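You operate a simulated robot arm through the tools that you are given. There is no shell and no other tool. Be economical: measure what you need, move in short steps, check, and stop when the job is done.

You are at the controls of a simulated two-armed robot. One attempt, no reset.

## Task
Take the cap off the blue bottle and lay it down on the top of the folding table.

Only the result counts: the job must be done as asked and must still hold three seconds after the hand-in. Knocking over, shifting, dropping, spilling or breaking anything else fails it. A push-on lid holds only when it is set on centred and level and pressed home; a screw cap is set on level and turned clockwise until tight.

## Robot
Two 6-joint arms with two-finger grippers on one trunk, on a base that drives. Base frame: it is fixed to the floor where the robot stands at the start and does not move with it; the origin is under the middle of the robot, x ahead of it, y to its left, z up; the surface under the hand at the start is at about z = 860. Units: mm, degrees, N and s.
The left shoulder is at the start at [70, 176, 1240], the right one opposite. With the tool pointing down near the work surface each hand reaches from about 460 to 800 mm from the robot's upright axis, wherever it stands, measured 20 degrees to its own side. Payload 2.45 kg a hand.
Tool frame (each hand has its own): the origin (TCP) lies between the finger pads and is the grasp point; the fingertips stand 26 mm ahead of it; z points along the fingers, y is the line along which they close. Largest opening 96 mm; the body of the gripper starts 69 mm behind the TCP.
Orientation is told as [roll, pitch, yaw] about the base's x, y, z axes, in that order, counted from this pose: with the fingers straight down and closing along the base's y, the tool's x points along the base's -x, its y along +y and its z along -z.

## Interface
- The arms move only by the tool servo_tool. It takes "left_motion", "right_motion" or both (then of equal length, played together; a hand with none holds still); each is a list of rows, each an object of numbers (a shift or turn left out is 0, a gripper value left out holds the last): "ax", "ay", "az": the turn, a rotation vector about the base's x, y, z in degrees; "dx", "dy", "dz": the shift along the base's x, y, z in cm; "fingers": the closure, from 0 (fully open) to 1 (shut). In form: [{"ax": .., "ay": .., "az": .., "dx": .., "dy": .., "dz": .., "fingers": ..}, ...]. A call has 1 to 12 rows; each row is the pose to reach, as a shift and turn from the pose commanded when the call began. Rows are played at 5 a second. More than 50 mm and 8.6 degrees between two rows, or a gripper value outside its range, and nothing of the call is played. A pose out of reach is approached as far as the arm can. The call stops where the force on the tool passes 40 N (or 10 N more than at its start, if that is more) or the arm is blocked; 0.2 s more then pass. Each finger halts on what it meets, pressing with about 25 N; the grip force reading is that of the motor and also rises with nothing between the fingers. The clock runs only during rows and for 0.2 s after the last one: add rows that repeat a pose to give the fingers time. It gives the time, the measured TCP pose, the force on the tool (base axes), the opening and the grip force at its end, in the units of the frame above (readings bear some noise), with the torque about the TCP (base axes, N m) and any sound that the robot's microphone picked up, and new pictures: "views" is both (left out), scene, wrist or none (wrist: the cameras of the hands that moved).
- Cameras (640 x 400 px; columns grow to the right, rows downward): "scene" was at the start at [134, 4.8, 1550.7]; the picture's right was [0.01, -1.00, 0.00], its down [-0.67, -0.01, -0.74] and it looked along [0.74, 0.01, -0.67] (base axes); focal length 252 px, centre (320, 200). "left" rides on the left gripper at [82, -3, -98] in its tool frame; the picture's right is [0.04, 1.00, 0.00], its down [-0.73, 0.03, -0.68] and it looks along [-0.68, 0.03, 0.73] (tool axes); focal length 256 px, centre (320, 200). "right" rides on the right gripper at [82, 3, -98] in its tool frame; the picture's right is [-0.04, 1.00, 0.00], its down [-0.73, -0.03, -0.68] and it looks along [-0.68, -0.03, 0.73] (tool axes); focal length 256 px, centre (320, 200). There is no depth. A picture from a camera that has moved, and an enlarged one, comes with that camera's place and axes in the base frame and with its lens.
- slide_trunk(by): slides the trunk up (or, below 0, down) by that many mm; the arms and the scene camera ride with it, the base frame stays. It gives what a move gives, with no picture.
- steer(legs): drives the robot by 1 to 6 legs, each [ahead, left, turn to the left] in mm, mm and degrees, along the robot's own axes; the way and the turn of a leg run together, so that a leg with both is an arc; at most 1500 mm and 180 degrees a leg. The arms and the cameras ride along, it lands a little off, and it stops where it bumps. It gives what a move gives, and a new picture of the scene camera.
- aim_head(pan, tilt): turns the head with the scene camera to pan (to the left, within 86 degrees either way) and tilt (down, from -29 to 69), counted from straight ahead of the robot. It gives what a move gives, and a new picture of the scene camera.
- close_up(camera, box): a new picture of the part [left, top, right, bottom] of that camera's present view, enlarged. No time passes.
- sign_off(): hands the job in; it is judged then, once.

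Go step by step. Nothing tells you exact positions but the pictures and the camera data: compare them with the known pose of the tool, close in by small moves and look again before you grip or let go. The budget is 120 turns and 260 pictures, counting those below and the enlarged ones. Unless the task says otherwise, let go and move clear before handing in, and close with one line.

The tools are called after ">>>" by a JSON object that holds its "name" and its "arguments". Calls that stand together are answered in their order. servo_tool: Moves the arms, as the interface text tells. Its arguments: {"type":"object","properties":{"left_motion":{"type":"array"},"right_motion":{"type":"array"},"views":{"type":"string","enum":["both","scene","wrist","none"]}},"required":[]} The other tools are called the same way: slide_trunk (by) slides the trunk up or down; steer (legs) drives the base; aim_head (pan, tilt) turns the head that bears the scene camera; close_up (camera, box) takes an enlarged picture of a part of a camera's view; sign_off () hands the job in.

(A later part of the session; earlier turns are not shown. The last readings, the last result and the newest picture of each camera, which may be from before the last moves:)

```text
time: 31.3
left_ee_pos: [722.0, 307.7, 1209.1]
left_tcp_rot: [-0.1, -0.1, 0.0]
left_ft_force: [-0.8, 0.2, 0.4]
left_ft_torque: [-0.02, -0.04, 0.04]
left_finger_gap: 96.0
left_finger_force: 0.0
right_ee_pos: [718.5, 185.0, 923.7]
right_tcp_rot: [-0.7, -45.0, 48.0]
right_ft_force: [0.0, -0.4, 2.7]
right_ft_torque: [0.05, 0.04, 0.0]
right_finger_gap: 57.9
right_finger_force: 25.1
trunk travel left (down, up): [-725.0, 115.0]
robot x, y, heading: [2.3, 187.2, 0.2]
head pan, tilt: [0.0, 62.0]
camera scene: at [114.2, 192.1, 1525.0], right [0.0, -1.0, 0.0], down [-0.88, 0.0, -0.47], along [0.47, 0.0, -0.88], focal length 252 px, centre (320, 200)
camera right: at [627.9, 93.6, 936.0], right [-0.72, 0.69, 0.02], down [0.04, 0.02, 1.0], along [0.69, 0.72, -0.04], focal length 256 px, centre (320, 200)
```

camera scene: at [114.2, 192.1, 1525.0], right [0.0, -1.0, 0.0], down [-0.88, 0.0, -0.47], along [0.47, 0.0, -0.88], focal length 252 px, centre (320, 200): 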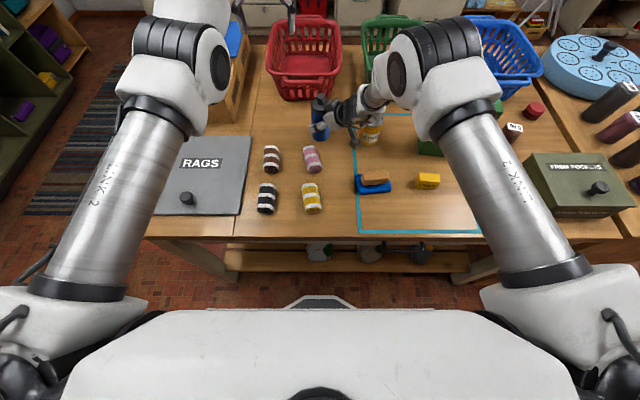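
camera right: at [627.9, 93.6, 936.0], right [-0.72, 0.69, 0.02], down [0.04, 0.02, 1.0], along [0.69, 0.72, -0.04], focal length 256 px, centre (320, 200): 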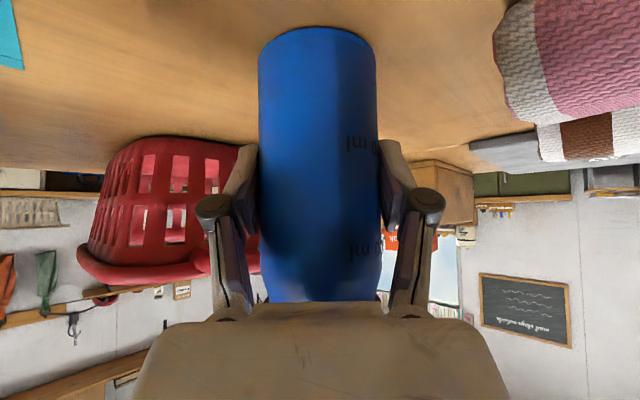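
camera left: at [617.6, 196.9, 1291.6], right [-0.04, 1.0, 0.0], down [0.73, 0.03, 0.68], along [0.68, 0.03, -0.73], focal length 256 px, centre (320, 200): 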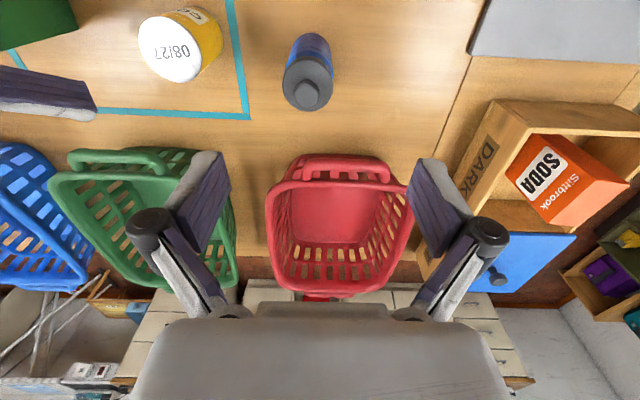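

Bottle gripped at 57.9 mm. Now I'll lower the left hand at the side and bring it over the cap at z≈1085 with a small yaw.

>>> {"name": "servo_tool", "arguments": {"left_motion": [{"dz": -4}, {"dz": -8}, {"dz": -12}, {"dy": -3, "dz": -12.4, "az": 4}, {"dy": -6, "dz": -12.4, "az": 8}, {"dx": -0.4, "dy": -9, "dz": -12.4, "az": 12}, {"dx": -0.4, "dy": -12.1, "dz": -12.4, "az": 12}, {"dx": -0.4, "dy": -12.1, "dz": -12.4, "az": 12}]}}

>>> {"name": "close_up", "arguments": {"camera": "scene", "box": [270, 65, 400, 145]}}

```text
time: 33.1
left_ee_pos: [710.5, 192.9, 1088.9]
left_tcp_rot: [0.0, -0.1, 12.2]
left_ft_force: [-1.0, 0.0, -0.3]
left_ft_torque: [0.01, -0.02, -0.05]
left_finger_gap: 96.2
left_finger_force: 0.1
left hand out of reach, approached as far as the arm can: row 1, 2, 3, 4, 5, 7, 8
right_ee_pos: [716.4, 184.4, 922.8]
right_tcp_rot: [-0.7, -44.8, 48.2]
right_ft_force: [-2.4, -0.9, 4.1]
right_ft_torque: [0.08, 0.18, 0.03]
right_finger_gap: 58.0
right_finger_force: 25.1
trunk travel left (down, up): [-725.0, 115.0]
robot x, y, heading: [2.0, 187.9, 0.2]
head pan, tilt: [0.0, 62.0]
camera scene: at [113.7, 192.2, 1525.0], right [0.0, -1.0, 0.0], down [-0.88, 0.0, -0.47], along [0.47, 0.0, -0.88], focal length 252 px, centre (320, 200)
camera left: at [632.8, 172.2, 1185.8], right [-0.25, 0.97, 0.0], down [0.71, 0.18, 0.68], along [0.66, 0.17, -0.73], focal length 256 px, centre (320, 200)
```

scene: 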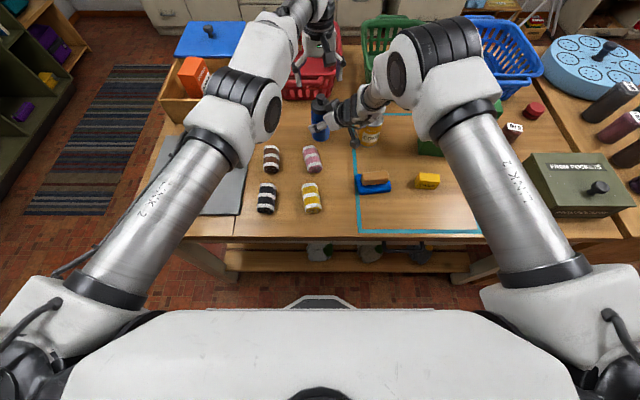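
left: 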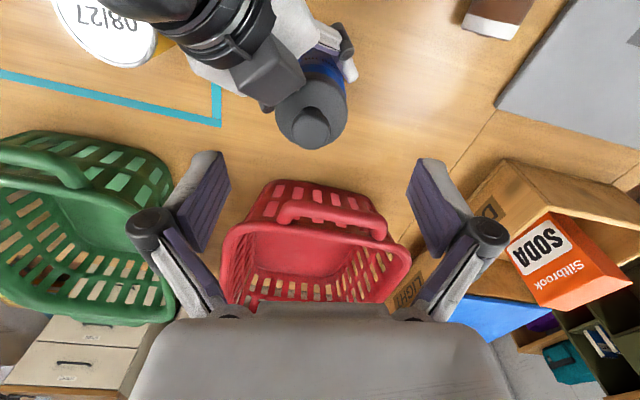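

```text
4.92 times, centred on (335, 105) of scene
camera zoom: at [113.7, 192.2, 1525.0], right [0.0, -1.0, 0.0], down [-0.88, 0.0, -0.47], along [0.47, 0.0, -0.88], focal length 1238 px, centre (246, 668)
```

zoom: 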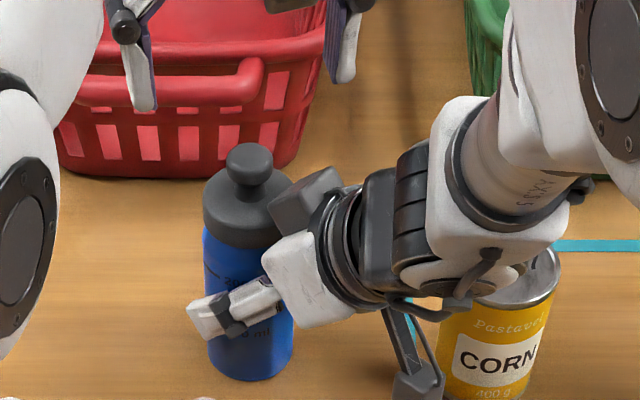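

The right hand's body carries a block on top that overhangs the cap at this tilt, and that was the earlier contact. I'll reopen, raise slightly and pitch the hand to about 70° from vertical in place so the area above the cap is clear.

>>> {"name": "servo_tool", "arguments": {"right_motion": [{"fingers": 0}, {"fingers": 0, "dz": 0.8}, {"fingers": 0, "dz": 1.6}, {"dz": 1.6, "ax": 4.6, "ay": -4.2}, {"dz": 1.6, "ax": 9.3, "ay": -8.4}, {"dz": 1.6, "ax": 13.9, "ay": -12.5}, {"dz": 1.6, "ax": 18.6, "ay": -16.7}, {"dz": 1.6, "ax": 18.6, "ay": -16.7}]}}

>>> {"name": "close_up", "arguments": {"camera": "scene", "box": [270, 65, 400, 145]}}

```text
time: 34.9
left_ee_pos: [712.0, 193.1, 1089.4]
left_tcp_rot: [-0.1, -0.2, 12.1]
left_ft_force: [-0.2, -0.1, 1.5]
left_ft_torque: [0.01, -0.02, -0.01]
left_finger_gap: 96.0
left_finger_force: 0.2
right_ee_pos: [717.9, 186.3, 940.1]
right_tcp_rot: [-0.7, -69.9, 48.1]
right_ft_force: [-0.4, 0.0, 0.0]
right_ft_torque: [0.02, 0.02, 0.01]
right_finger_gap: 96.1
right_finger_force: 0.0
trunk travel left (down, up): [-725.0, 115.0]
robot x, y, heading: [-1.2, 183.1, 0.0]
head pan, tilt: [0.0, 62.0]
camera scene: at [114.3, 192.5, 1525.0], right [0.0, -1.0, 0.0], down [-0.88, 0.0, -0.47], along [0.47, 0.0, -0.88], focal length 252 px, centre (320, 200)
camera right: at [632.4, 99.6, 895.3], right [-0.73, 0.69, 0.03], down [-0.24, -0.3, 0.92], along [0.64, 0.66, 0.38], focal length 256 px, centre (320, 200)
```

scene: 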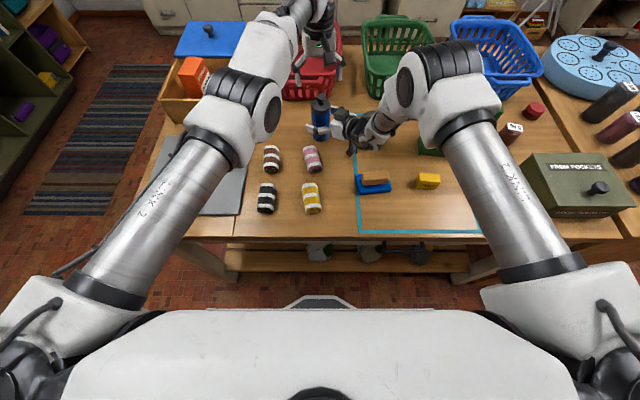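
right: 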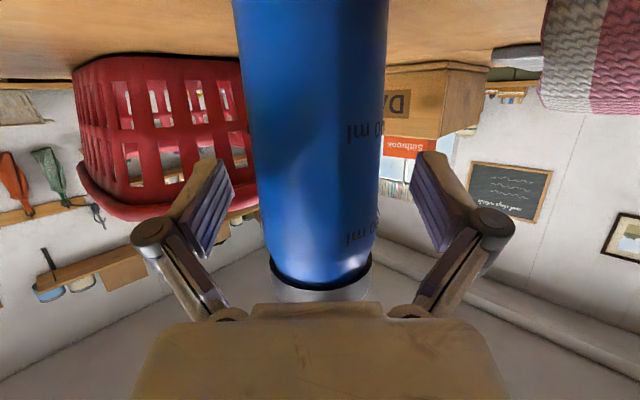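

```text
4.92 times, centred on (335, 105) of scene
camera zoom: at [114.3, 192.5, 1525.0], right [0.0, -1.0, 0.0], down [-0.88, 0.0, -0.47], along [0.47, 0.0, -0.88], focal length 1238 px, centre (246, 668)
```

zoom: 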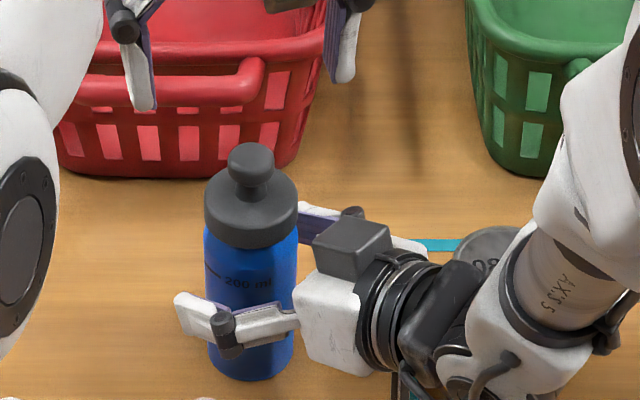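

The cap is now clear, with no contact force. I'll grip the body here.

>>> {"name": "servo_tool", "arguments": {"right_motion": [{"fingers": 0.3}, {"fingers": 0.45}, {"fingers": 1}, {"fingers": 1}, {"fingers": 1}], "views": "wrist"}}

>>> {"name": "close_up", "arguments": {"camera": "scene", "box": [270, 65, 400, 145]}}

>>> {"name": "close_up", "arguments": {"camera": "left", "box": [160, 0, 480, 200]}}

```text
time: 36.1
left_ee_pos: [711.7, 191.8, 1088.3]
left_tcp_rot: [-0.1, 0.0, 12.2]
left_ft_force: [-0.7, 0.1, 0.2]
left_ft_torque: [-0.01, 0.01, 0.03]
left_finger_gap: 96.1
left_finger_force: 0.0
right_ee_pos: [717.7, 185.9, 938.0]
right_tcp_rot: [-0.5, -69.8, 48.0]
right_ft_force: [-0.2, -1.3, 1.6]
right_ft_torque: [0.02, 0.05, 0.04]
right_finger_gap: 57.4
right_finger_force: 24.9
trunk travel left (down, up): [-725.0, 115.0]
robot x, y, heading: [0.5, 189.3, 0.3]
head pan, tilt: [0.0, 62.0]
camera right: at [632.3, 99.5, 895.2], right [-0.73, 0.69, 0.03], down [-0.24, -0.3, 0.92], along [0.64, 0.66, 0.38], focal length 256 px, centre (320, 200)
```

right: 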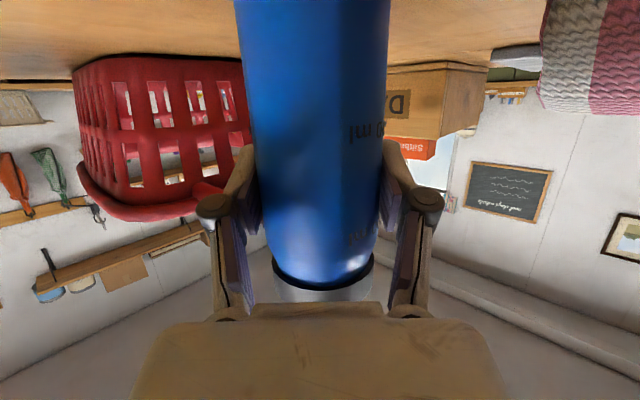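

```text
4.92 times, centred on (335, 105) of scene
camera zoom: at [114.4, 192.1, 1525.0], right [0.0, -1.0, 0.0], down [-0.88, 0.0, -0.47], along [0.47, 0.0, -0.88], focal length 1238 px, centre (246, 668)
```

zoom: 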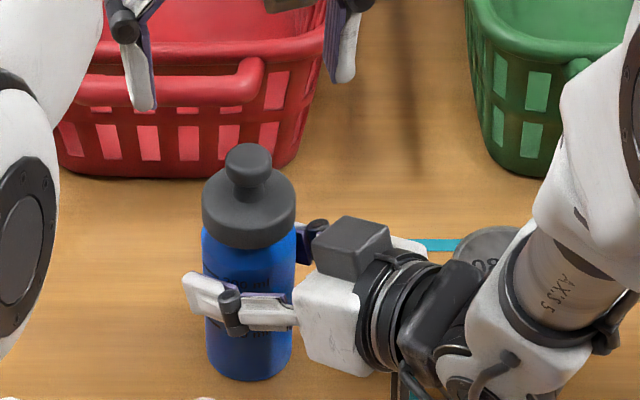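

```text
2.00 times, centred on (320, 100) of left
camera zoom: at [633.4, 172.4, 1185.7], right [-0.25, 0.97, 0.0], down [0.71, 0.18, 0.68], along [0.66, 0.17, -0.73], focal length 512 px, centre (320, 400)
```

zoom: 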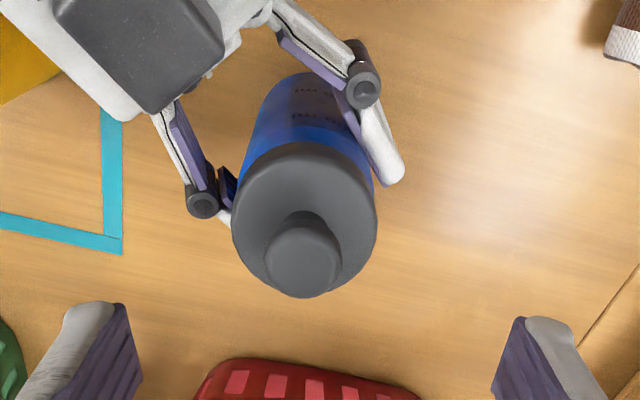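

The cap centre is about (715.5,187.5), with the skirt roughly z 986–1004. I'll centre the left hand and lower partway to verify.

>>> {"name": "servo_tool", "arguments": {"left_motion": [{"dx": 0.4, "dy": -0.4}, {"dx": 0.4, "dy": -0.4, "dz": -2}, {"dx": 0.4, "dy": -0.4, "dz": -4}, {"dx": 0.4, "dy": -0.4, "dz": -4}]}}

>>> {"name": "close_up", "arguments": {"camera": "scene", "box": [270, 65, 400, 145]}}

```text
time: 37.1
left_ee_pos: [713.6, 186.5, 1050.4]
left_tcp_rot: [-0.2, -0.1, 12.3]
left_ft_force: [0.4, -0.6, 0.5]
left_ft_torque: [-0.03, 0.03, -0.01]
left_finger_gap: 95.9
left_finger_force: 0.1
left hand out of reach, approached as far as the arm can: row 1
right_ee_pos: [717.7, 186.5, 937.1]
right_tcp_rot: [-0.6, -69.8, 48.1]
right_ft_force: [0.9, -0.1, 1.7]
right_ft_torque: [0.07, 0.0, -0.02]
right_finger_gap: 56.8
right_finger_force: 25.0
trunk travel left (down, up): [-725.0, 115.0]
robot x, y, heading: [0.2, 189.0, 0.1]
head pan, tilt: [0.0, 62.0]
camera scene: at [114.5, 192.2, 1524.9], right [0.0, -1.0, 0.0], down [-0.88, 0.0, -0.47], along [0.47, 0.0, -0.88], focal length 252 px, centre (320, 200)
camera left: at [634.9, 167.0, 1145.9], right [-0.25, 0.97, 0.0], down [0.71, 0.18, 0.68], along [0.66, 0.17, -0.73], focal length 256 px, centre (320, 200)
```

scene: 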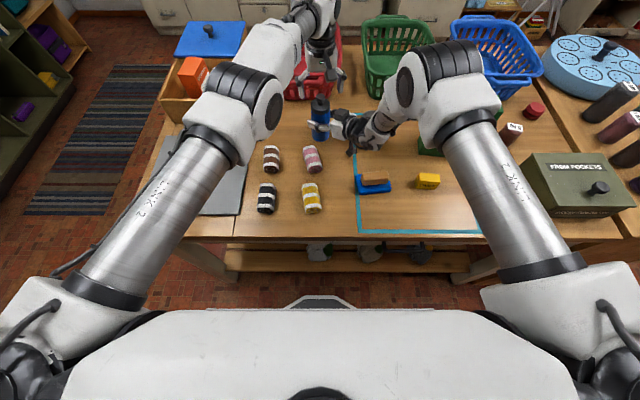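
left: 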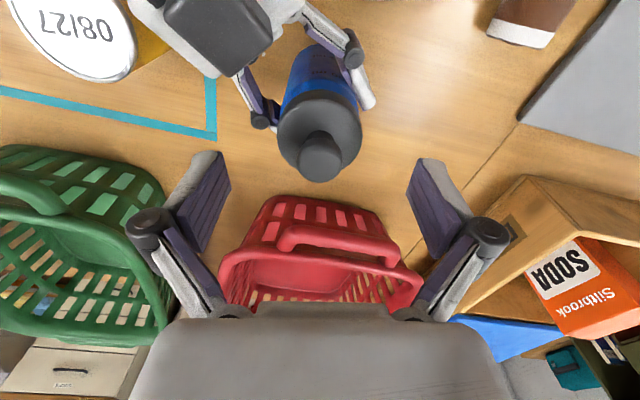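

```text
4.92 times, centred on (335, 105) of scene
camera zoom: at [114.5, 192.2, 1524.9], right [0.0, -1.0, 0.0], down [-0.88, 0.0, -0.47], along [0.47, 0.0, -0.88], focal length 1238 px, centre (246, 668)
```

zoom: 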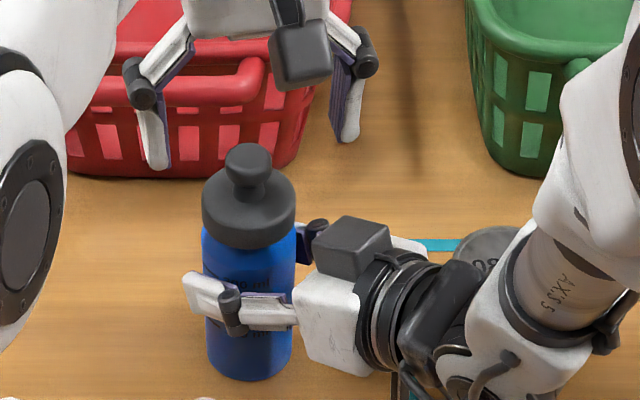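

Laterally the cap is centred between the left fingers. I'll check the fore-aft centring with a close-up.

>>> {"name": "close_up", "arguments": {"camera": "left", "box": [240, 60, 400, 210]}}

```text
2.67 times, centred on (320, 135) of left
camera zoom: at [634.9, 167.0, 1145.9], right [-0.25, 0.97, 0.0], down [0.71, 0.18, 0.68], along [0.66, 0.17, -0.73], focal length 683 px, centre (320, 373)
```

zoom: 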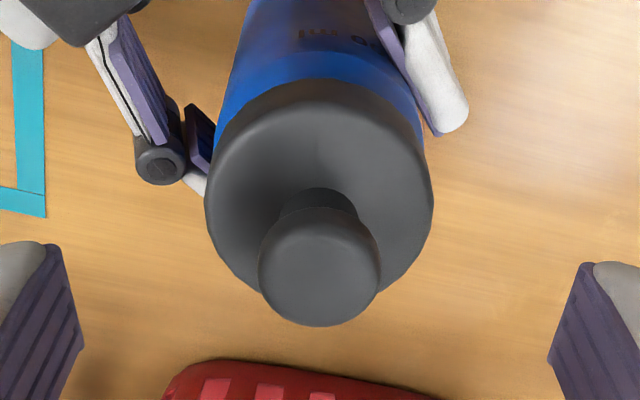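

Aligned: the cap's widest ring sits at about z 995, right under the TCP. I'll lower to TCP z≈1010 and close on the cap.

>>> {"name": "servo_tool", "arguments": {"left_motion": [{"dz": -1.5}, {"dz": -3}, {"dz": -4.1}, {"dz": -4.1}, {"dz": -4.1, "fingers": 0.3}, {"dz": -4.1, "fingers": 0.5}, {"dz": -4.1, "fingers": 1}, {"dz": -4.1, "fingers": 1}]}}

>>> {"name": "close_up", "arguments": {"camera": "scene", "box": [270, 65, 400, 145]}}

```text
time: 38.9
left_ee_pos: [713.2, 189.9, 1009.7]
left_tcp_rot: [-0.1, -0.2, 12.1]
left_ft_force: [1.6, -23.2, 12.5]
left_ft_torque: [-0.65, -0.11, -0.32]
left_finger_gap: 56.1
left_finger_force: 24.7
left hand out of reach, approached as far as the arm can: row 3, 4, 5, 6, 7, 8
right_ee_pos: [716.2, 186.6, 936.9]
right_tcp_rot: [-0.8, -69.7, 48.4]
right_ft_force: [1.2, 22.6, -4.1]
right_ft_torque: [-0.82, -0.19, 0.12]
right_finger_gap: 57.0
right_finger_force: 25.0
trunk travel left (down, up): [-725.0, 115.0]
robot x, y, heading: [1.0, 190.5, 0.2]
head pan, tilt: [0.0, 62.0]
camera scene: at [113.8, 192.0, 1525.1], right [0.0, -1.0, 0.0], down [-0.88, 0.0, -0.47], along [0.47, 0.0, -0.88], focal length 252 px, centre (320, 200)
camera left: at [633.7, 168.8, 1107.3], right [-0.25, 0.97, 0.0], down [0.71, 0.18, 0.68], along [0.66, 0.17, -0.73], focal length 256 px, centre (320, 200)
```

scene: 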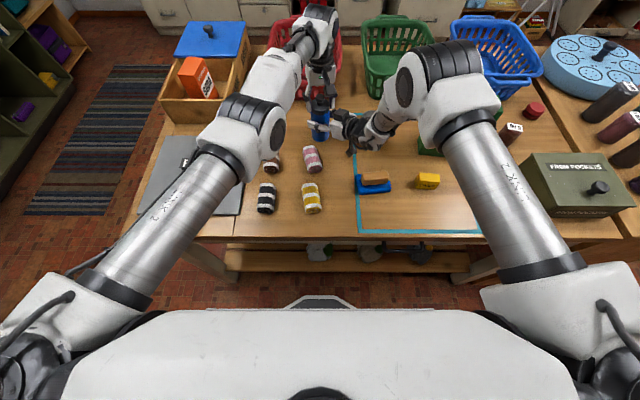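
left: 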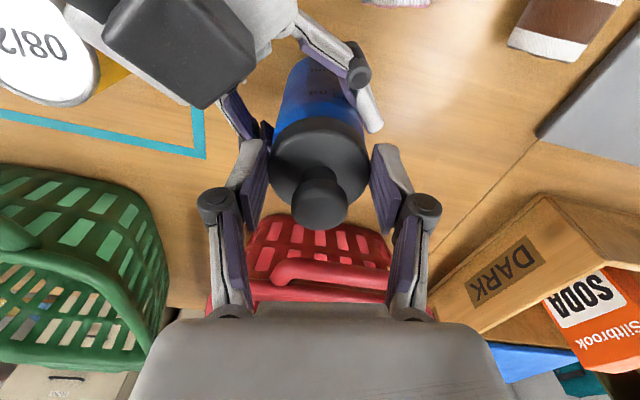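

```text
4.92 times, centred on (335, 105) of scene
camera zoom: at [113.8, 192.0, 1525.1], right [0.0, -1.0, 0.0], down [-0.88, 0.0, -0.47], along [0.47, 0.0, -0.88], focal length 1238 px, centre (246, 668)
```

zoom: 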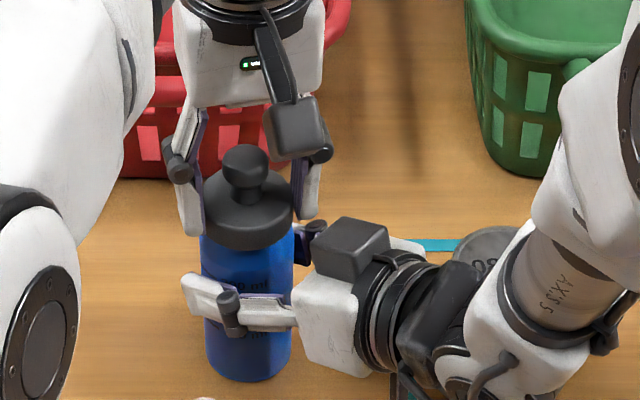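

The cap is gripped at 56 mm, with some side load between the hands. I'll relieve it by nudging the left hand.

>>> {"name": "servo_tool", "arguments": {"left_motion": [{"dy": -0.15, "dz": 0.1}, {"dy": -0.3, "dz": 0.2}, {"dy": -0.3, "dz": 0.2}], "views": "none"}}

```text
time: 39.7
left_ee_pos: [711.5, 188.1, 1008.7]
left_tcp_rot: [0.1, -0.1, 12.2]
left_ft_force: [1.4, -3.0, -0.2]
left_ft_torque: [-0.08, -0.05, 0.03]
left_finger_gap: 56.2
left_finger_force: 25.1
right_ee_pos: [717.3, 185.8, 937.7]
right_tcp_rot: [-0.5, -69.8, 47.7]
right_ft_force: [-2.9, 2.1, 0.3]
right_ft_torque: [-0.08, 0.0, -0.04]
right_finger_gap: 56.7
right_finger_force: 25.5
trunk travel left (down, up): [-725.0, 115.0]
robot x, y, heading: [1.4, 184.5, 0.1]
head pan, tilt: [0.0, 62.0]
heard: snap
```

Forces are near zero and I heard a snap, so the cap may be a push-on type that has come loose. I'll look.

>>> {"name": "close_up", "arguments": {"camera": "scene", "box": [285, 85, 365, 135]}}

>>> {"name": "close_up", "arguments": {"camera": "left", "box": [200, 30, 440, 230]}}

>>> {"name": "close_up", "arguments": {"camera": "right", "box": [160, 160, 480, 360]}}

```text
8.00 times, centred on (325, 110) of scene
camera zoom: at [114.2, 192.2, 1524.9], right [0.0, -1.0, 0.0], down [-0.88, 0.0, -0.47], along [0.47, 0.0, -0.88], focal length 2012 px, centre (280, 920)
```

zoom: 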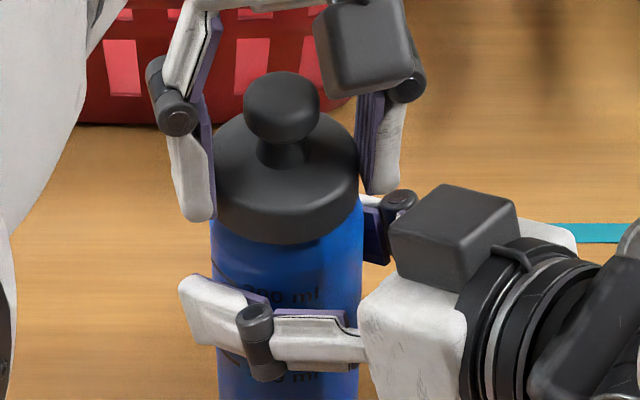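

```text
2.00 times, centred on (320, 130) of left
camera zoom: at [633.0, 167.1, 1107.4], right [-0.25, 0.97, 0.0], down [0.71, 0.18, 0.68], along [0.66, 0.17, -0.73], focal length 512 px, centre (320, 340)
```

zoom: 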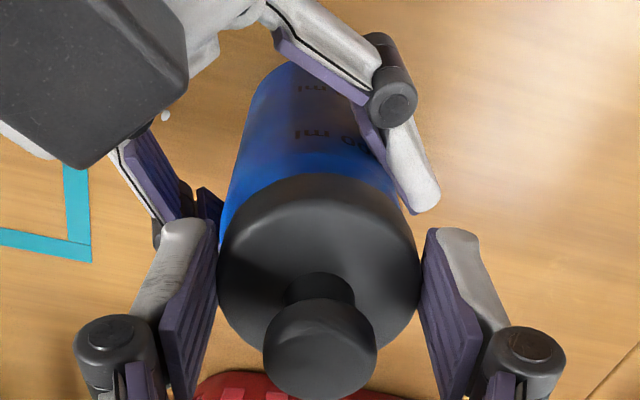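

```text
2.00 times, centred on (320, 260) of right
camera zoom: at [632.5, 98.8, 895.3], right [-0.72, 0.69, 0.03], down [-0.24, -0.3, 0.92], along [0.65, 0.66, 0.38], focal length 512 px, centre (320, 80)
```

zoom: 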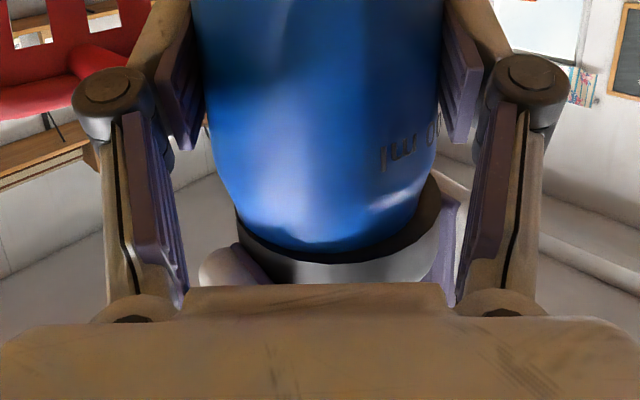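

The cap still looks seated. I'll pull straight up gently while the right hand holds the bottle.

>>> {"name": "servo_tool", "arguments": {"left_motion": [{"dz": 0.2}, {"dz": 0.4}, {"dz": 0.6}, {"dz": 0.8}, {"dz": 1.0}], "views": "none"}}

>>> {"name": "close_up", "arguments": {"camera": "scene", "box": [285, 85, 365, 135]}}

```text
time: 40.9
left_ee_pos: [711.4, 185.2, 1022.4]
left_tcp_rot: [0.0, 0.1, 12.0]
left_ft_force: [0.1, -0.7, -0.3]
left_ft_torque: [-0.02, 0.04, 0.02]
left_finger_gap: 57.2
left_finger_force: 0.1
right_ee_pos: [718.0, 185.7, 936.5]
right_tcp_rot: [-0.6, -69.8, 48.0]
right_ft_force: [0.5, -1.0, 2.2]
right_ft_torque: [0.0, -0.03, 0.01]
right_finger_gap: 57.1
right_finger_force: 25.5
trunk travel left (down, up): [-725.0, 115.0]
robot x, y, heading: [-0.7, 189.6, 0.3]
head pan, tilt: [0.0, 62.0]
```

```text
8.00 times, centred on (325, 110) of scene
camera zoom: at [114.4, 192.0, 1525.0], right [0.0, -1.0, 0.0], down [-0.88, 0.0, -0.47], along [0.47, 0.0, -0.88], focal length 2012 px, centre (280, 920)
```

zoom: 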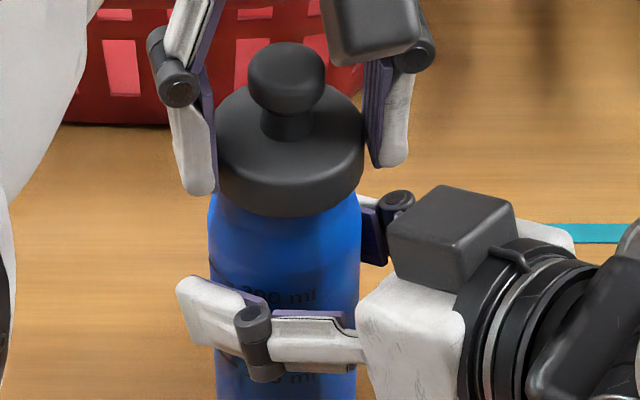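

The cap has lifted with the hand, but the left grip reads 0 N. I'll re-squeeze in place before going further.

>>> {"name": "servo_tool", "arguments": {"left_motion": [{"fingers": 1}, {"fingers": 1}, {"fingers": 1}], "views": "wrist"}}

>>> {"name": "close_up", "arguments": {"camera": "scene", "box": [285, 85, 365, 135]}}

```text
time: 41.7
left_ee_pos: [710.8, 184.8, 1023.5]
left_tcp_rot: [-0.1, -0.1, 12.1]
left_ft_force: [0.2, 0.3, 0.1]
left_ft_torque: [0.0, -0.01, -0.02]
left_finger_gap: 56.0
left_finger_force: 24.8
right_ee_pos: [715.9, 185.0, 938.1]
right_tcp_rot: [-0.6, -69.8, 48.0]
right_ft_force: [0.5, -0.7, 2.2]
right_ft_torque: [0.0, -0.03, -0.03]
right_finger_gap: 57.0
right_finger_force: 25.0
trunk travel left (down, up): [-725.0, 115.0]
robot x, y, heading: [-0.2, 186.5, 0.4]
head pan, tilt: [0.0, 62.0]
camera left: at [633.3, 165.5, 1119.3], right [-0.25, 0.97, 0.0], down [0.71, 0.18, 0.68], along [0.66, 0.17, -0.73], focal length 256 px, centre (320, 200)
```

left: 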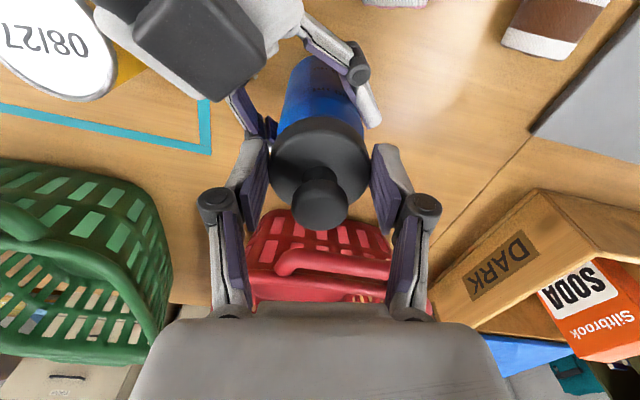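

```text
8.00 times, centred on (325, 110) of scene
camera zoom: at [114.4, 191.9, 1525.0], right [0.0, -1.0, 0.0], down [-0.88, 0.0, -0.47], along [0.47, 0.0, -0.88], focal length 2012 px, centre (280, 920)
```

zoom: 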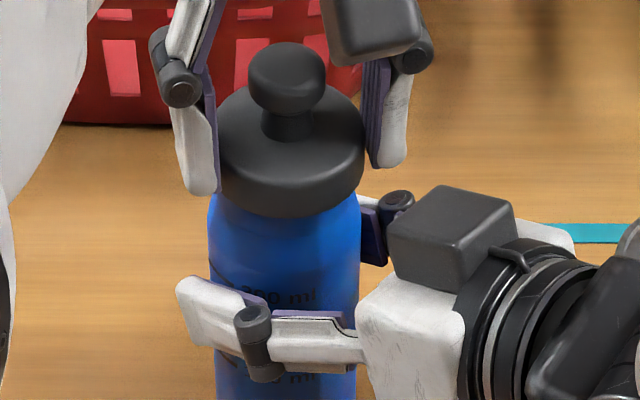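

The cap is off and held firmly at 25 N. I'll lift it clear and carry it left to the empty table area around (705,295).

>>> {"name": "servo_tool", "arguments": {"left_motion": [{"dz": 1.5, "fingers": 1}, {"dz": 3, "fingers": 1}, {"dz": 4.5, "fingers": 1}, {"dz": 5, "dy": 3, "fingers": 1}, {"dz": 5, "dy": 7, "fingers": 1}, {"dz": 5, "dy": 11, "fingers": 1}, {"dz": 5, "dy": 11, "fingers": 1}]}}

```text
time: 43.3
left_ee_pos: [740.5, 292.9, 1083.0]
left_tcp_rot: [0.0, 0.0, 12.1]
left_ft_force: [0.3, 0.2, -0.8]
left_ft_torque: [0.02, 0.01, 0.01]
left_finger_gap: 56.1
left_finger_force: 25.1
left hand out of reach, approached as far as the arm can: row 4, 5, 6, 7
right_ee_pos: [717.7, 186.0, 937.1]
right_tcp_rot: [-0.5, -69.9, 48.0]
right_ft_force: [0.2, -0.1, 1.9]
right_ft_torque: [0.16, 0.01, 0.03]
right_finger_gap: 57.2
right_finger_force: 24.7
trunk travel left (down, up): [-725.0, 115.0]
robot x, y, heading: [-0.4, 187.4, 0.1]
head pan, tilt: [0.0, 62.0]
camera scene: at [114.5, 191.4, 1524.9], right [0.0, -1.0, 0.0], down [-0.88, 0.0, -0.47], along [0.47, 0.0, -0.88], focal length 252 px, centre (320, 200)
camera left: at [662.6, 271.5, 1178.7], right [-0.25, 0.97, 0.0], down [0.71, 0.18, 0.68], along [0.66, 0.17, -0.73], focal length 256 px, centre (320, 200)
```

scene: 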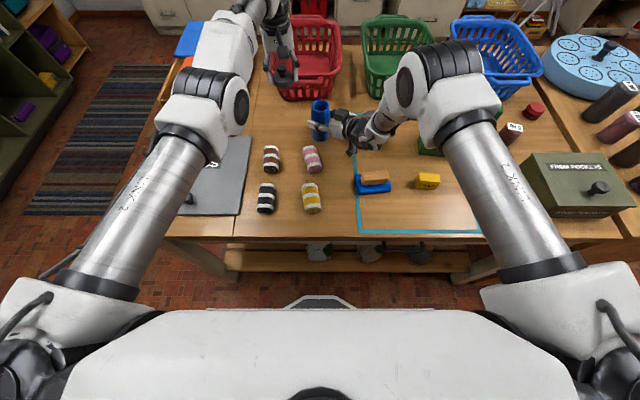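
left: 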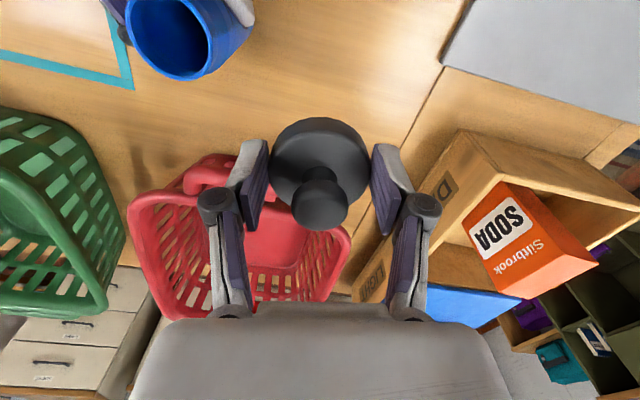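

The bottle is open and the cap is securely in the left hand at (740,293). I'll draw it back to x≈697 and start lowering over the clear spot.

>>> {"name": "servo_tool", "arguments": {"left_motion": [{"dx": -2, "fingers": 1}, {"dx": -4.3, "fingers": 1}, {"dx": -4.3, "dz": -3, "fingers": 1}, {"dx": -4.3, "dz": -6, "fingers": 1}, {"dx": -4.3, "dz": -9, "fingers": 1}, {"dx": -4.3, "dz": -12, "fingers": 1}, {"dx": -4.3, "dz": -12, "fingers": 1}]}}

>>> {"name": "close_up", "arguments": {"camera": "scene", "box": [240, 75, 370, 175]}}

```text
time: 44.9
left_ee_pos: [735.5, 280.2, 957.9]
left_tcp_rot: [0.0, 0.1, 12.1]
left_ft_force: [0.3, 0.2, 0.1]
left_ft_torque: [0.01, 0.0, 0.02]
left_finger_gap: 56.1
left_finger_force: 25.2
left hand out of reach, approached as far as the arm can: row 1, 2, 3, 4, 5, 6, 7
right_ee_pos: [717.1, 185.5, 937.4]
right_tcp_rot: [-0.6, -69.8, 48.0]
right_ft_force: [-0.9, -0.2, 0.6]
right_ft_torque: [0.04, 0.06, 0.01]
right_finger_gap: 57.0
right_finger_force: 24.4
trunk travel left (down, up): [-725.0, 115.0]
robot x, y, heading: [-3.3, 185.7, 0.1]
head pan, tilt: [0.0, 62.0]
camera scene: at [114.5, 192.2, 1525.0], right [0.0, -1.0, 0.0], down [-0.88, 0.0, -0.47], along [0.47, 0.0, -0.88], focal length 252 px, centre (320, 200)
camera left: at [657.5, 260.2, 1055.7], right [-0.25, 0.97, 0.0], down [0.71, 0.18, 0.68], along [0.66, 0.17, -0.73], focal length 256 px, centre (320, 200)
```

scene: 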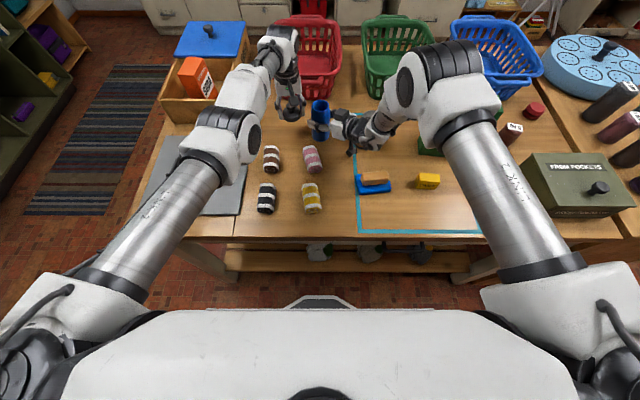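
left: 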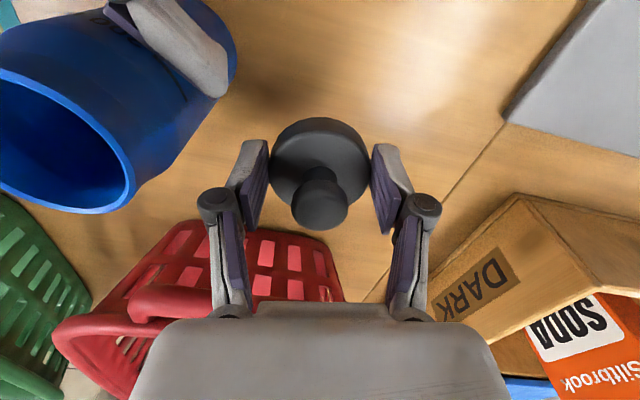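

```text
4.00 times, centred on (305, 125) of scene
camera zoom: at [114.5, 192.2, 1525.0], right [0.0, -1.0, 0.0], down [-0.88, 0.0, -0.47], along [0.47, 0.0, -0.88], focal length 1006 px, centre (380, 500)
```

zoom: 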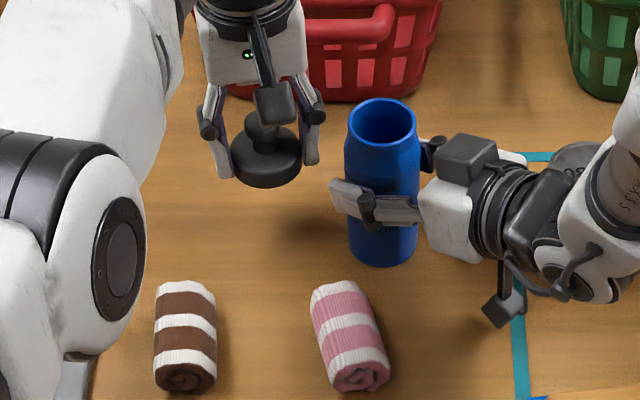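

The arm slid to (735,280,958), still over clear table between the bottle and the DARK box. I'll shift a bit left, away from the bottle, and lower more.

>>> {"name": "servo_tool", "arguments": {"left_motion": [{"dy": 1.5, "fingers": 1}, {"dy": 3, "fingers": 1}, {"dy": 3, "dz": -1.5, "fingers": 1}, {"dy": 3, "dz": -3, "fingers": 1}, {"dy": 3, "dz": -4.5, "fingers": 1}, {"dy": 3, "dz": -4.5, "fingers": 1}]}}

>>> {"name": "close_up", "arguments": {"camera": "scene", "box": [240, 75, 370, 175]}}

```text
time: 46.3
left_ee_pos: [735.6, 311.6, 917.4]
left_tcp_rot: [0.0, 0.0, 12.1]
left_ft_force: [0.0, -0.9, 0.0]
left_ft_torque: [0.0, 0.01, 0.01]
left_finger_gap: 55.9
left_finger_force: 24.6
left hand out of reach, approached as far as the arm can: row 1, 2, 3, 4, 5
right_ee_pos: [718.6, 186.0, 937.5]
right_tcp_rot: [-0.6, -69.8, 48.0]
right_ft_force: [0.1, 0.2, 0.9]
right_ft_torque: [0.06, 0.0, -0.02]
right_finger_gap: 56.7
right_finger_force: 24.7
trunk travel left (down, up): [-725.0, 115.0]
robot x, y, heading: [-1.7, 186.0, -0.2]
head pan, tilt: [0.0, 62.0]
camera scene: at [114.5, 192.2, 1524.9], right [0.0, -1.0, 0.0], down [-0.88, 0.0, -0.47], along [0.47, 0.0, -0.88], focal length 252 px, centre (320, 200)
camera left: at [657.5, 290.1, 1013.2], right [-0.25, 0.97, 0.0], down [0.71, 0.18, 0.68], along [0.66, 0.17, -0.73], focal length 256 px, centre (320, 200)
```

scene: 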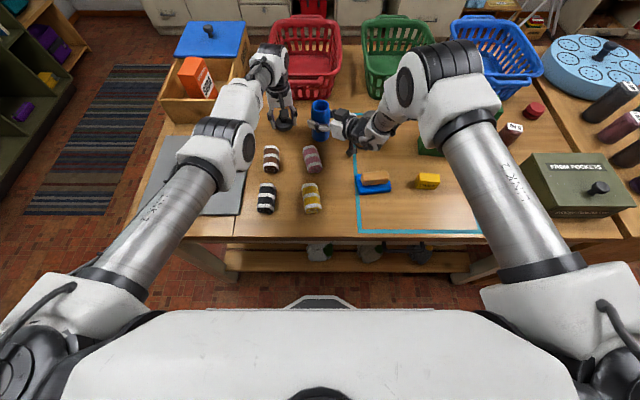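
left: 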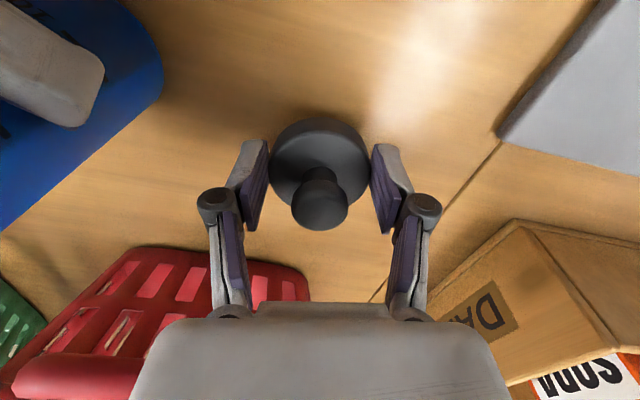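

```text
4.00 times, centred on (305, 125) of scene
camera zoom: at [114.5, 192.2, 1524.9], right [0.0, -1.0, 0.0], down [-0.88, 0.0, -0.47], along [0.47, 0.0, -0.88], focal length 1006 px, centre (380, 500)
```

zoom: 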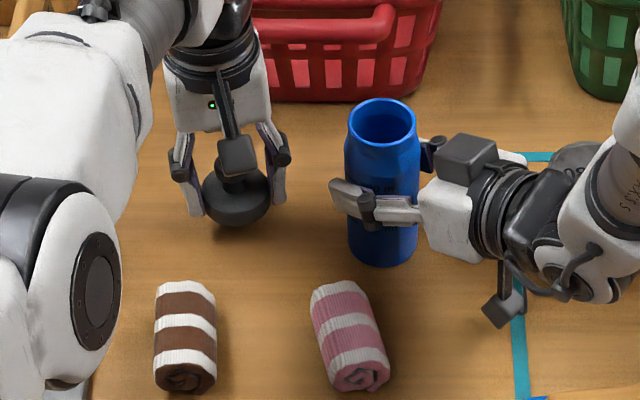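

The cap now hangs over clear table at (736,312). I'll lower it in small steps to touchdown.

>>> {"name": "servo_tool", "arguments": {"left_motion": [{"dz": -1, "fingers": 1}, {"dz": -1.8, "fingers": 1}, {"dz": -2.5, "fingers": 1}, {"dz": -2.5, "fingers": 1}], "views": "wrist"}}

>>> {"name": "close_up", "arguments": {"camera": "scene", "box": [240, 75, 370, 175]}}

```text
time: 47.3
left_ee_pos: [732.2, 310.7, 891.9]
left_tcp_rot: [-0.2, 0.0, 12.1]
left_ft_force: [-0.3, -1.4, 0.1]
left_ft_torque: [0.03, 0.02, -0.02]
left_finger_gap: 55.8
left_finger_force: 25.1
right_ee_pos: [717.8, 186.5, 937.3]
right_tcp_rot: [-0.6, -69.8, 48.0]
right_ft_force: [0.6, 0.3, 1.1]
right_ft_torque: [0.02, 0.03, 0.03]
right_finger_gap: 56.8
right_finger_force: 25.0
trunk travel left (down, up): [-725.0, 115.0]
robot x, y, heading: [1.2, 188.4, 0.1]
head pan, tilt: [0.0, 62.0]
camera left: at [654.4, 290.2, 989.5], right [-0.25, 0.97, 0.0], down [0.71, 0.18, 0.68], along [0.66, 0.17, -0.73], focal length 256 px, centre (320, 200)
```

left: 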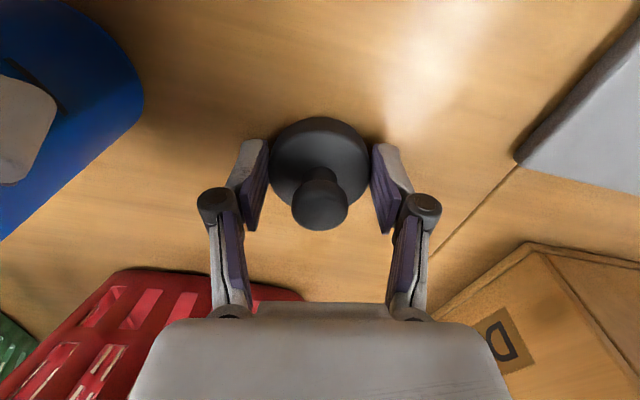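

```text
4.00 times, centred on (305, 125) of scene
camera zoom: at [114.5, 192.1, 1524.9], right [0.0, -1.0, 0.0], down [-0.88, 0.0, -0.47], along [0.47, 0.0, -0.88], focal length 1006 px, centre (380, 500)
```

zoom: 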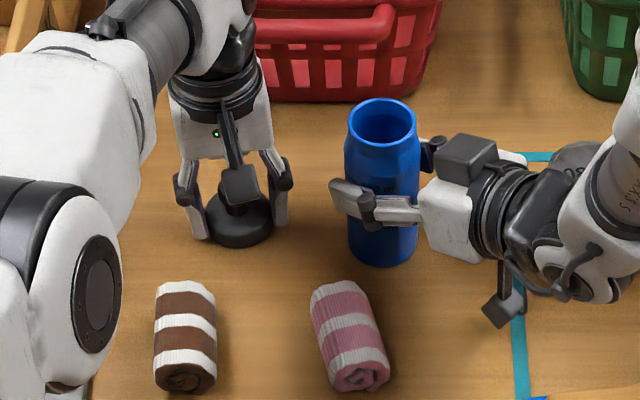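

Almost down. I'll feel for the table in 1–2 mm steps.

>>> {"name": "servo_tool", "arguments": {"left_motion": [{"dz": -0.15, "fingers": 1}, {"dz": -0.3, "fingers": 1}, {"dz": -0.45, "fingers": 1}, {"dz": -0.5, "fingers": 1}], "views": "none"}}

```text
time: 48.3
left_ee_pos: [731.6, 312.0, 887.2]
left_tcp_rot: [-0.1, -0.1, 12.2]
left_ft_force: [-0.3, 0.0, -0.3]
left_ft_torque: [-0.02, 0.03, 0.0]
left_finger_gap: 55.6
left_finger_force: 24.9
right_ee_pos: [718.2, 187.6, 937.1]
right_tcp_rot: [-0.6, -69.8, 48.0]
right_ft_force: [-1.3, 0.3, 0.6]
right_ft_torque: [0.02, 0.01, 0.02]
right_finger_gap: 57.0
right_finger_force: 24.8
trunk travel left (down, up): [-725.0, 115.0]
robot x, y, heading: [0.3, 190.2, 0.2]
head pan, tilt: [0.0, 62.0]
```

>>> {"name": "servo_tool", "arguments": {"left_motion": [{"dz": -0.1, "fingers": 1}, {"dz": -0.2, "fingers": 1}, {"dz": -0.3, "fingers": 1}], "views": "none"}}

>>> {"name": "close_up", "arguments": {"camera": "scene", "box": [265, 100, 325, 150]}}

```text
time: 49.1
left_ee_pos: [731.4, 310.5, 884.4]
left_tcp_rot: [-0.3, -0.1, 12.1]
left_ft_force: [0.5, -0.1, 0.0]
left_ft_torque: [0.03, 0.04, -0.02]
left_finger_gap: 56.0
left_finger_force: 24.8
right_ee_pos: [717.7, 186.4, 937.8]
right_tcp_rot: [-0.5, -69.8, 47.9]
right_ft_force: [0.3, -0.2, -0.1]
right_ft_torque: [0.07, 0.0, -0.02]
right_finger_gap: 56.8
right_finger_force: 25.0
trunk travel left (down, up): [-725.0, 115.0]
robot x, y, heading: [1.1, 184.9, 0.4]
head pan, tilt: [0.0, 62.0]
```

```text
8.00 times, centred on (295, 125) of scene
camera zoom: at [114.6, 192.2, 1524.9], right [0.0, -1.0, 0.0], down [-0.88, 0.0, -0.47], along [0.47, 0.0, -0.88], focal length 2012 px, centre (520, 800)
```

zoom: 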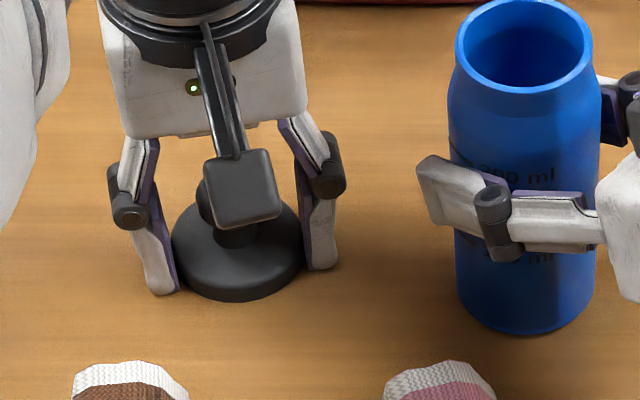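

Still no contact, so I'll continue a few more mm.

>>> {"name": "servo_tool", "arguments": {"left_motion": [{"dz": -0.1, "fingers": 1}, {"dz": -0.2, "fingers": 1}, {"dz": -0.3, "fingers": 1}], "views": "none"}}

```text
time: 49.9
left_ee_pos: [730.6, 310.6, 883.7]
left_tcp_rot: [-0.1, -0.3, 12.1]
left_ft_force: [8.1, 3.5, 16.8]
left_ft_torque: [0.49, 0.07, -0.23]
left_finger_gap: 56.3
left_finger_force: 24.8
right_ee_pos: [717.2, 186.2, 939.1]
right_tcp_rot: [-0.7, -69.9, 48.1]
right_ft_force: [-0.1, 0.0, 0.0]
right_ft_torque: [0.02, 0.0, 0.0]
right_finger_gap: 56.8
right_finger_force: 24.5
trunk travel left (down, up): [-725.0, 115.0]
robot x, y, heading: [0.5, 184.2, 0.4]
head pan, tilt: [0.0, 62.0]
```

Touchdown: 17 N upward. I'll ease off 2 mm, release gently and go straight up.

>>> {"name": "servo_tool", "arguments": {"left_motion": [{"dz": 0.2, "fingers": 1}, {"dz": 0.2, "fingers": 0.35}, {"dz": 0.2, "fingers": 0.2}, {"dz": 0.2, "fingers": 0.15}, {"dz": 2.5, "fingers": 0.15}, {"dz": 6, "fingers": 0.15}, {"dz": 10, "fingers": 0.15}]}}

>>> {"name": "close_up", "arguments": {"camera": "scene", "box": [240, 75, 370, 175]}}

```text
time: 51.5
left_ee_pos: [731.5, 309.6, 982.5]
left_tcp_rot: [-0.2, -0.1, 12.1]
left_ft_force: [-0.7, 0.0, -0.3]
left_ft_torque: [0.02, -0.01, -0.02]
left_finger_gap: 81.3
left_finger_force: 0.1
right_ee_pos: [715.9, 185.8, 938.9]
right_tcp_rot: [-0.7, -69.8, 48.1]
right_ft_force: [-0.1, 1.0, 0.1]
right_ft_torque: [-0.04, 0.01, -0.02]
right_finger_gap: 56.8
right_finger_force: 24.9
trunk travel left (down, up): [-725.0, 115.0]
robot x, y, heading: [-4.5, 185.5, 0.2]
head pan, tilt: [0.0, 62.0]
camera scene: at [113.4, 191.9, 1524.9], right [0.0, -1.0, 0.0], down [-0.88, 0.0, -0.47], along [0.47, 0.0, -0.88], focal length 252 px, centre (320, 200)
camera left: at [652.9, 290.0, 1080.0], right [-0.25, 0.97, 0.0], down [0.71, 0.18, 0.68], along [0.66, 0.17, -0.73], focal length 256 px, centre (320, 200)
```

scene: 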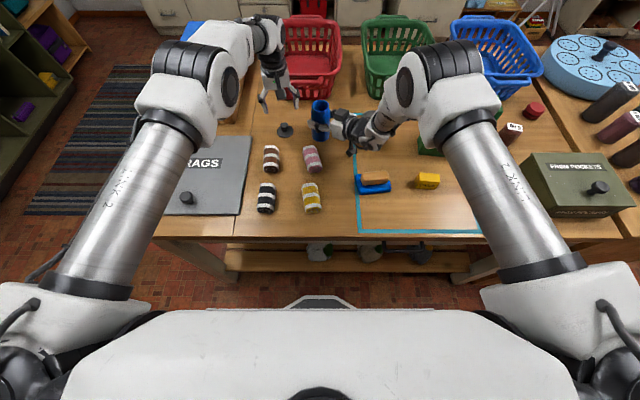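
left: 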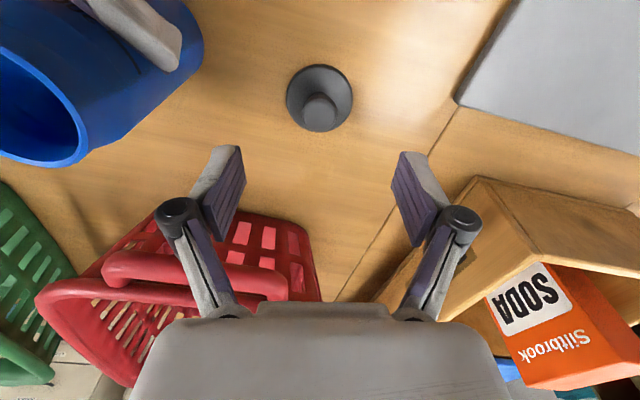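

```text
4.00 times, centred on (305, 125) of scene
camera zoom: at [113.4, 191.9, 1524.9], right [0.0, -1.0, 0.0], down [-0.88, 0.0, -0.47], along [0.47, 0.0, -0.88], focal length 1006 px, centre (380, 500)
```

zoom: 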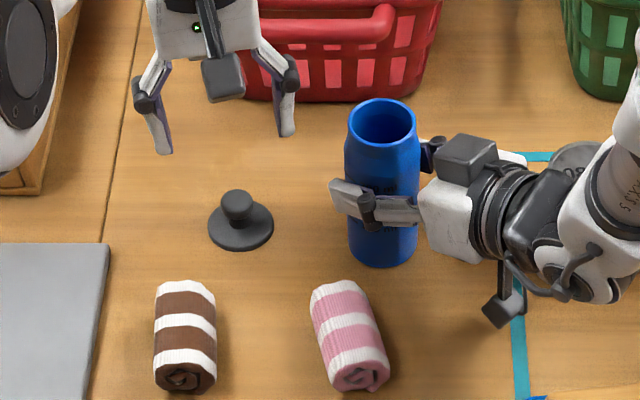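

The cap stands upright on the table, clear of everything. I'll raise the left hand a bit more, open the right hand, and lift it straight up off the bottle.

>>> {"name": "servo_tool", "arguments": {"right_motion": [{"fingers": 0.4}, {"fingers": 0.3}, {"fingers": 0.1}, {"fingers": 0}, {"dz": 2, "fingers": 0}, {"dz": 5, "fingers": 0}, {"dz": 8, "fingers": 0}, {"dz": 11, "fingers": 0}, {"dz": 14, "fingers": 0}]}}

>>> {"name": "close_up", "arguments": {"camera": "scene", "box": [230, 75, 430, 195]}}

```text
time: 53.5
left_ee_pos: [731.7, 310.5, 983.9]
left_tcp_rot: [-0.2, -0.1, 12.2]
left_ft_force: [-0.2, -0.5, 0.1]
left_ft_torque: [0.02, 0.03, -0.01]
left_finger_gap: 81.8
left_finger_force: 0.0
right_ee_pos: [714.6, 186.6, 1080.2]
right_tcp_rot: [-0.7, -69.7, 48.0]
right_ft_force: [0.3, 0.0, -0.1]
right_ft_torque: [-0.01, -0.02, -0.02]
right_finger_gap: 96.1
right_finger_force: 0.1
trunk travel left (down, up): [-725.0, 115.0]
robot x, y, heading: [-1.9, 189.0, 0.2]
head pan, tilt: [0.0, 62.0]
camera scene: at [113.5, 192.7, 1525.0], right [0.0, -1.0, 0.0], down [-0.88, 0.0, -0.47], along [0.47, 0.0, -0.88], focal length 252 px, centre (320, 200)
camera right: at [630.1, 99.2, 1037.7], right [-0.73, 0.69, 0.03], down [-0.24, -0.3, 0.92], along [0.64, 0.66, 0.38], focal length 256 px, centre (320, 200)
```

scene: 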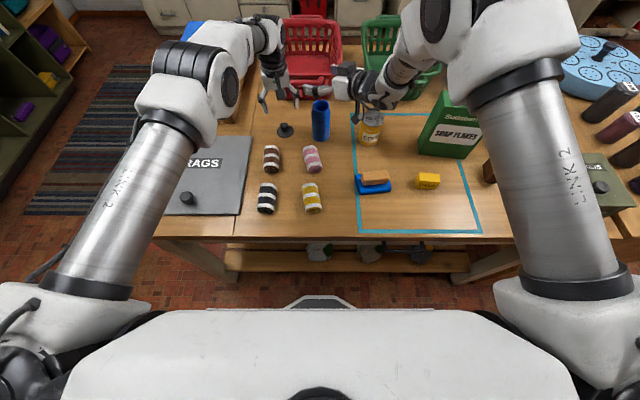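
right: 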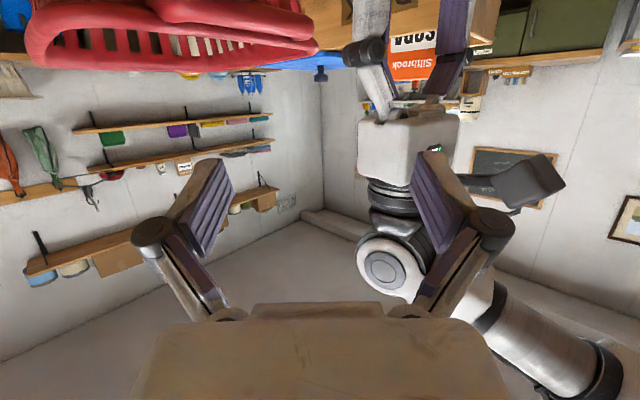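

```text
3.20 times, centred on (330, 135) of scene
camera zoom: at [113.5, 192.7, 1525.0], right [0.0, -1.0, 0.0], down [-0.88, 0.0, -0.47], along [0.47, 0.0, -0.88], focal length 805 px, centre (288, 408)
```

zoom: 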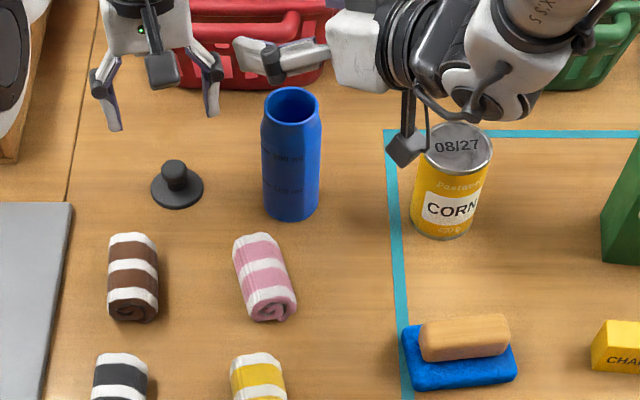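

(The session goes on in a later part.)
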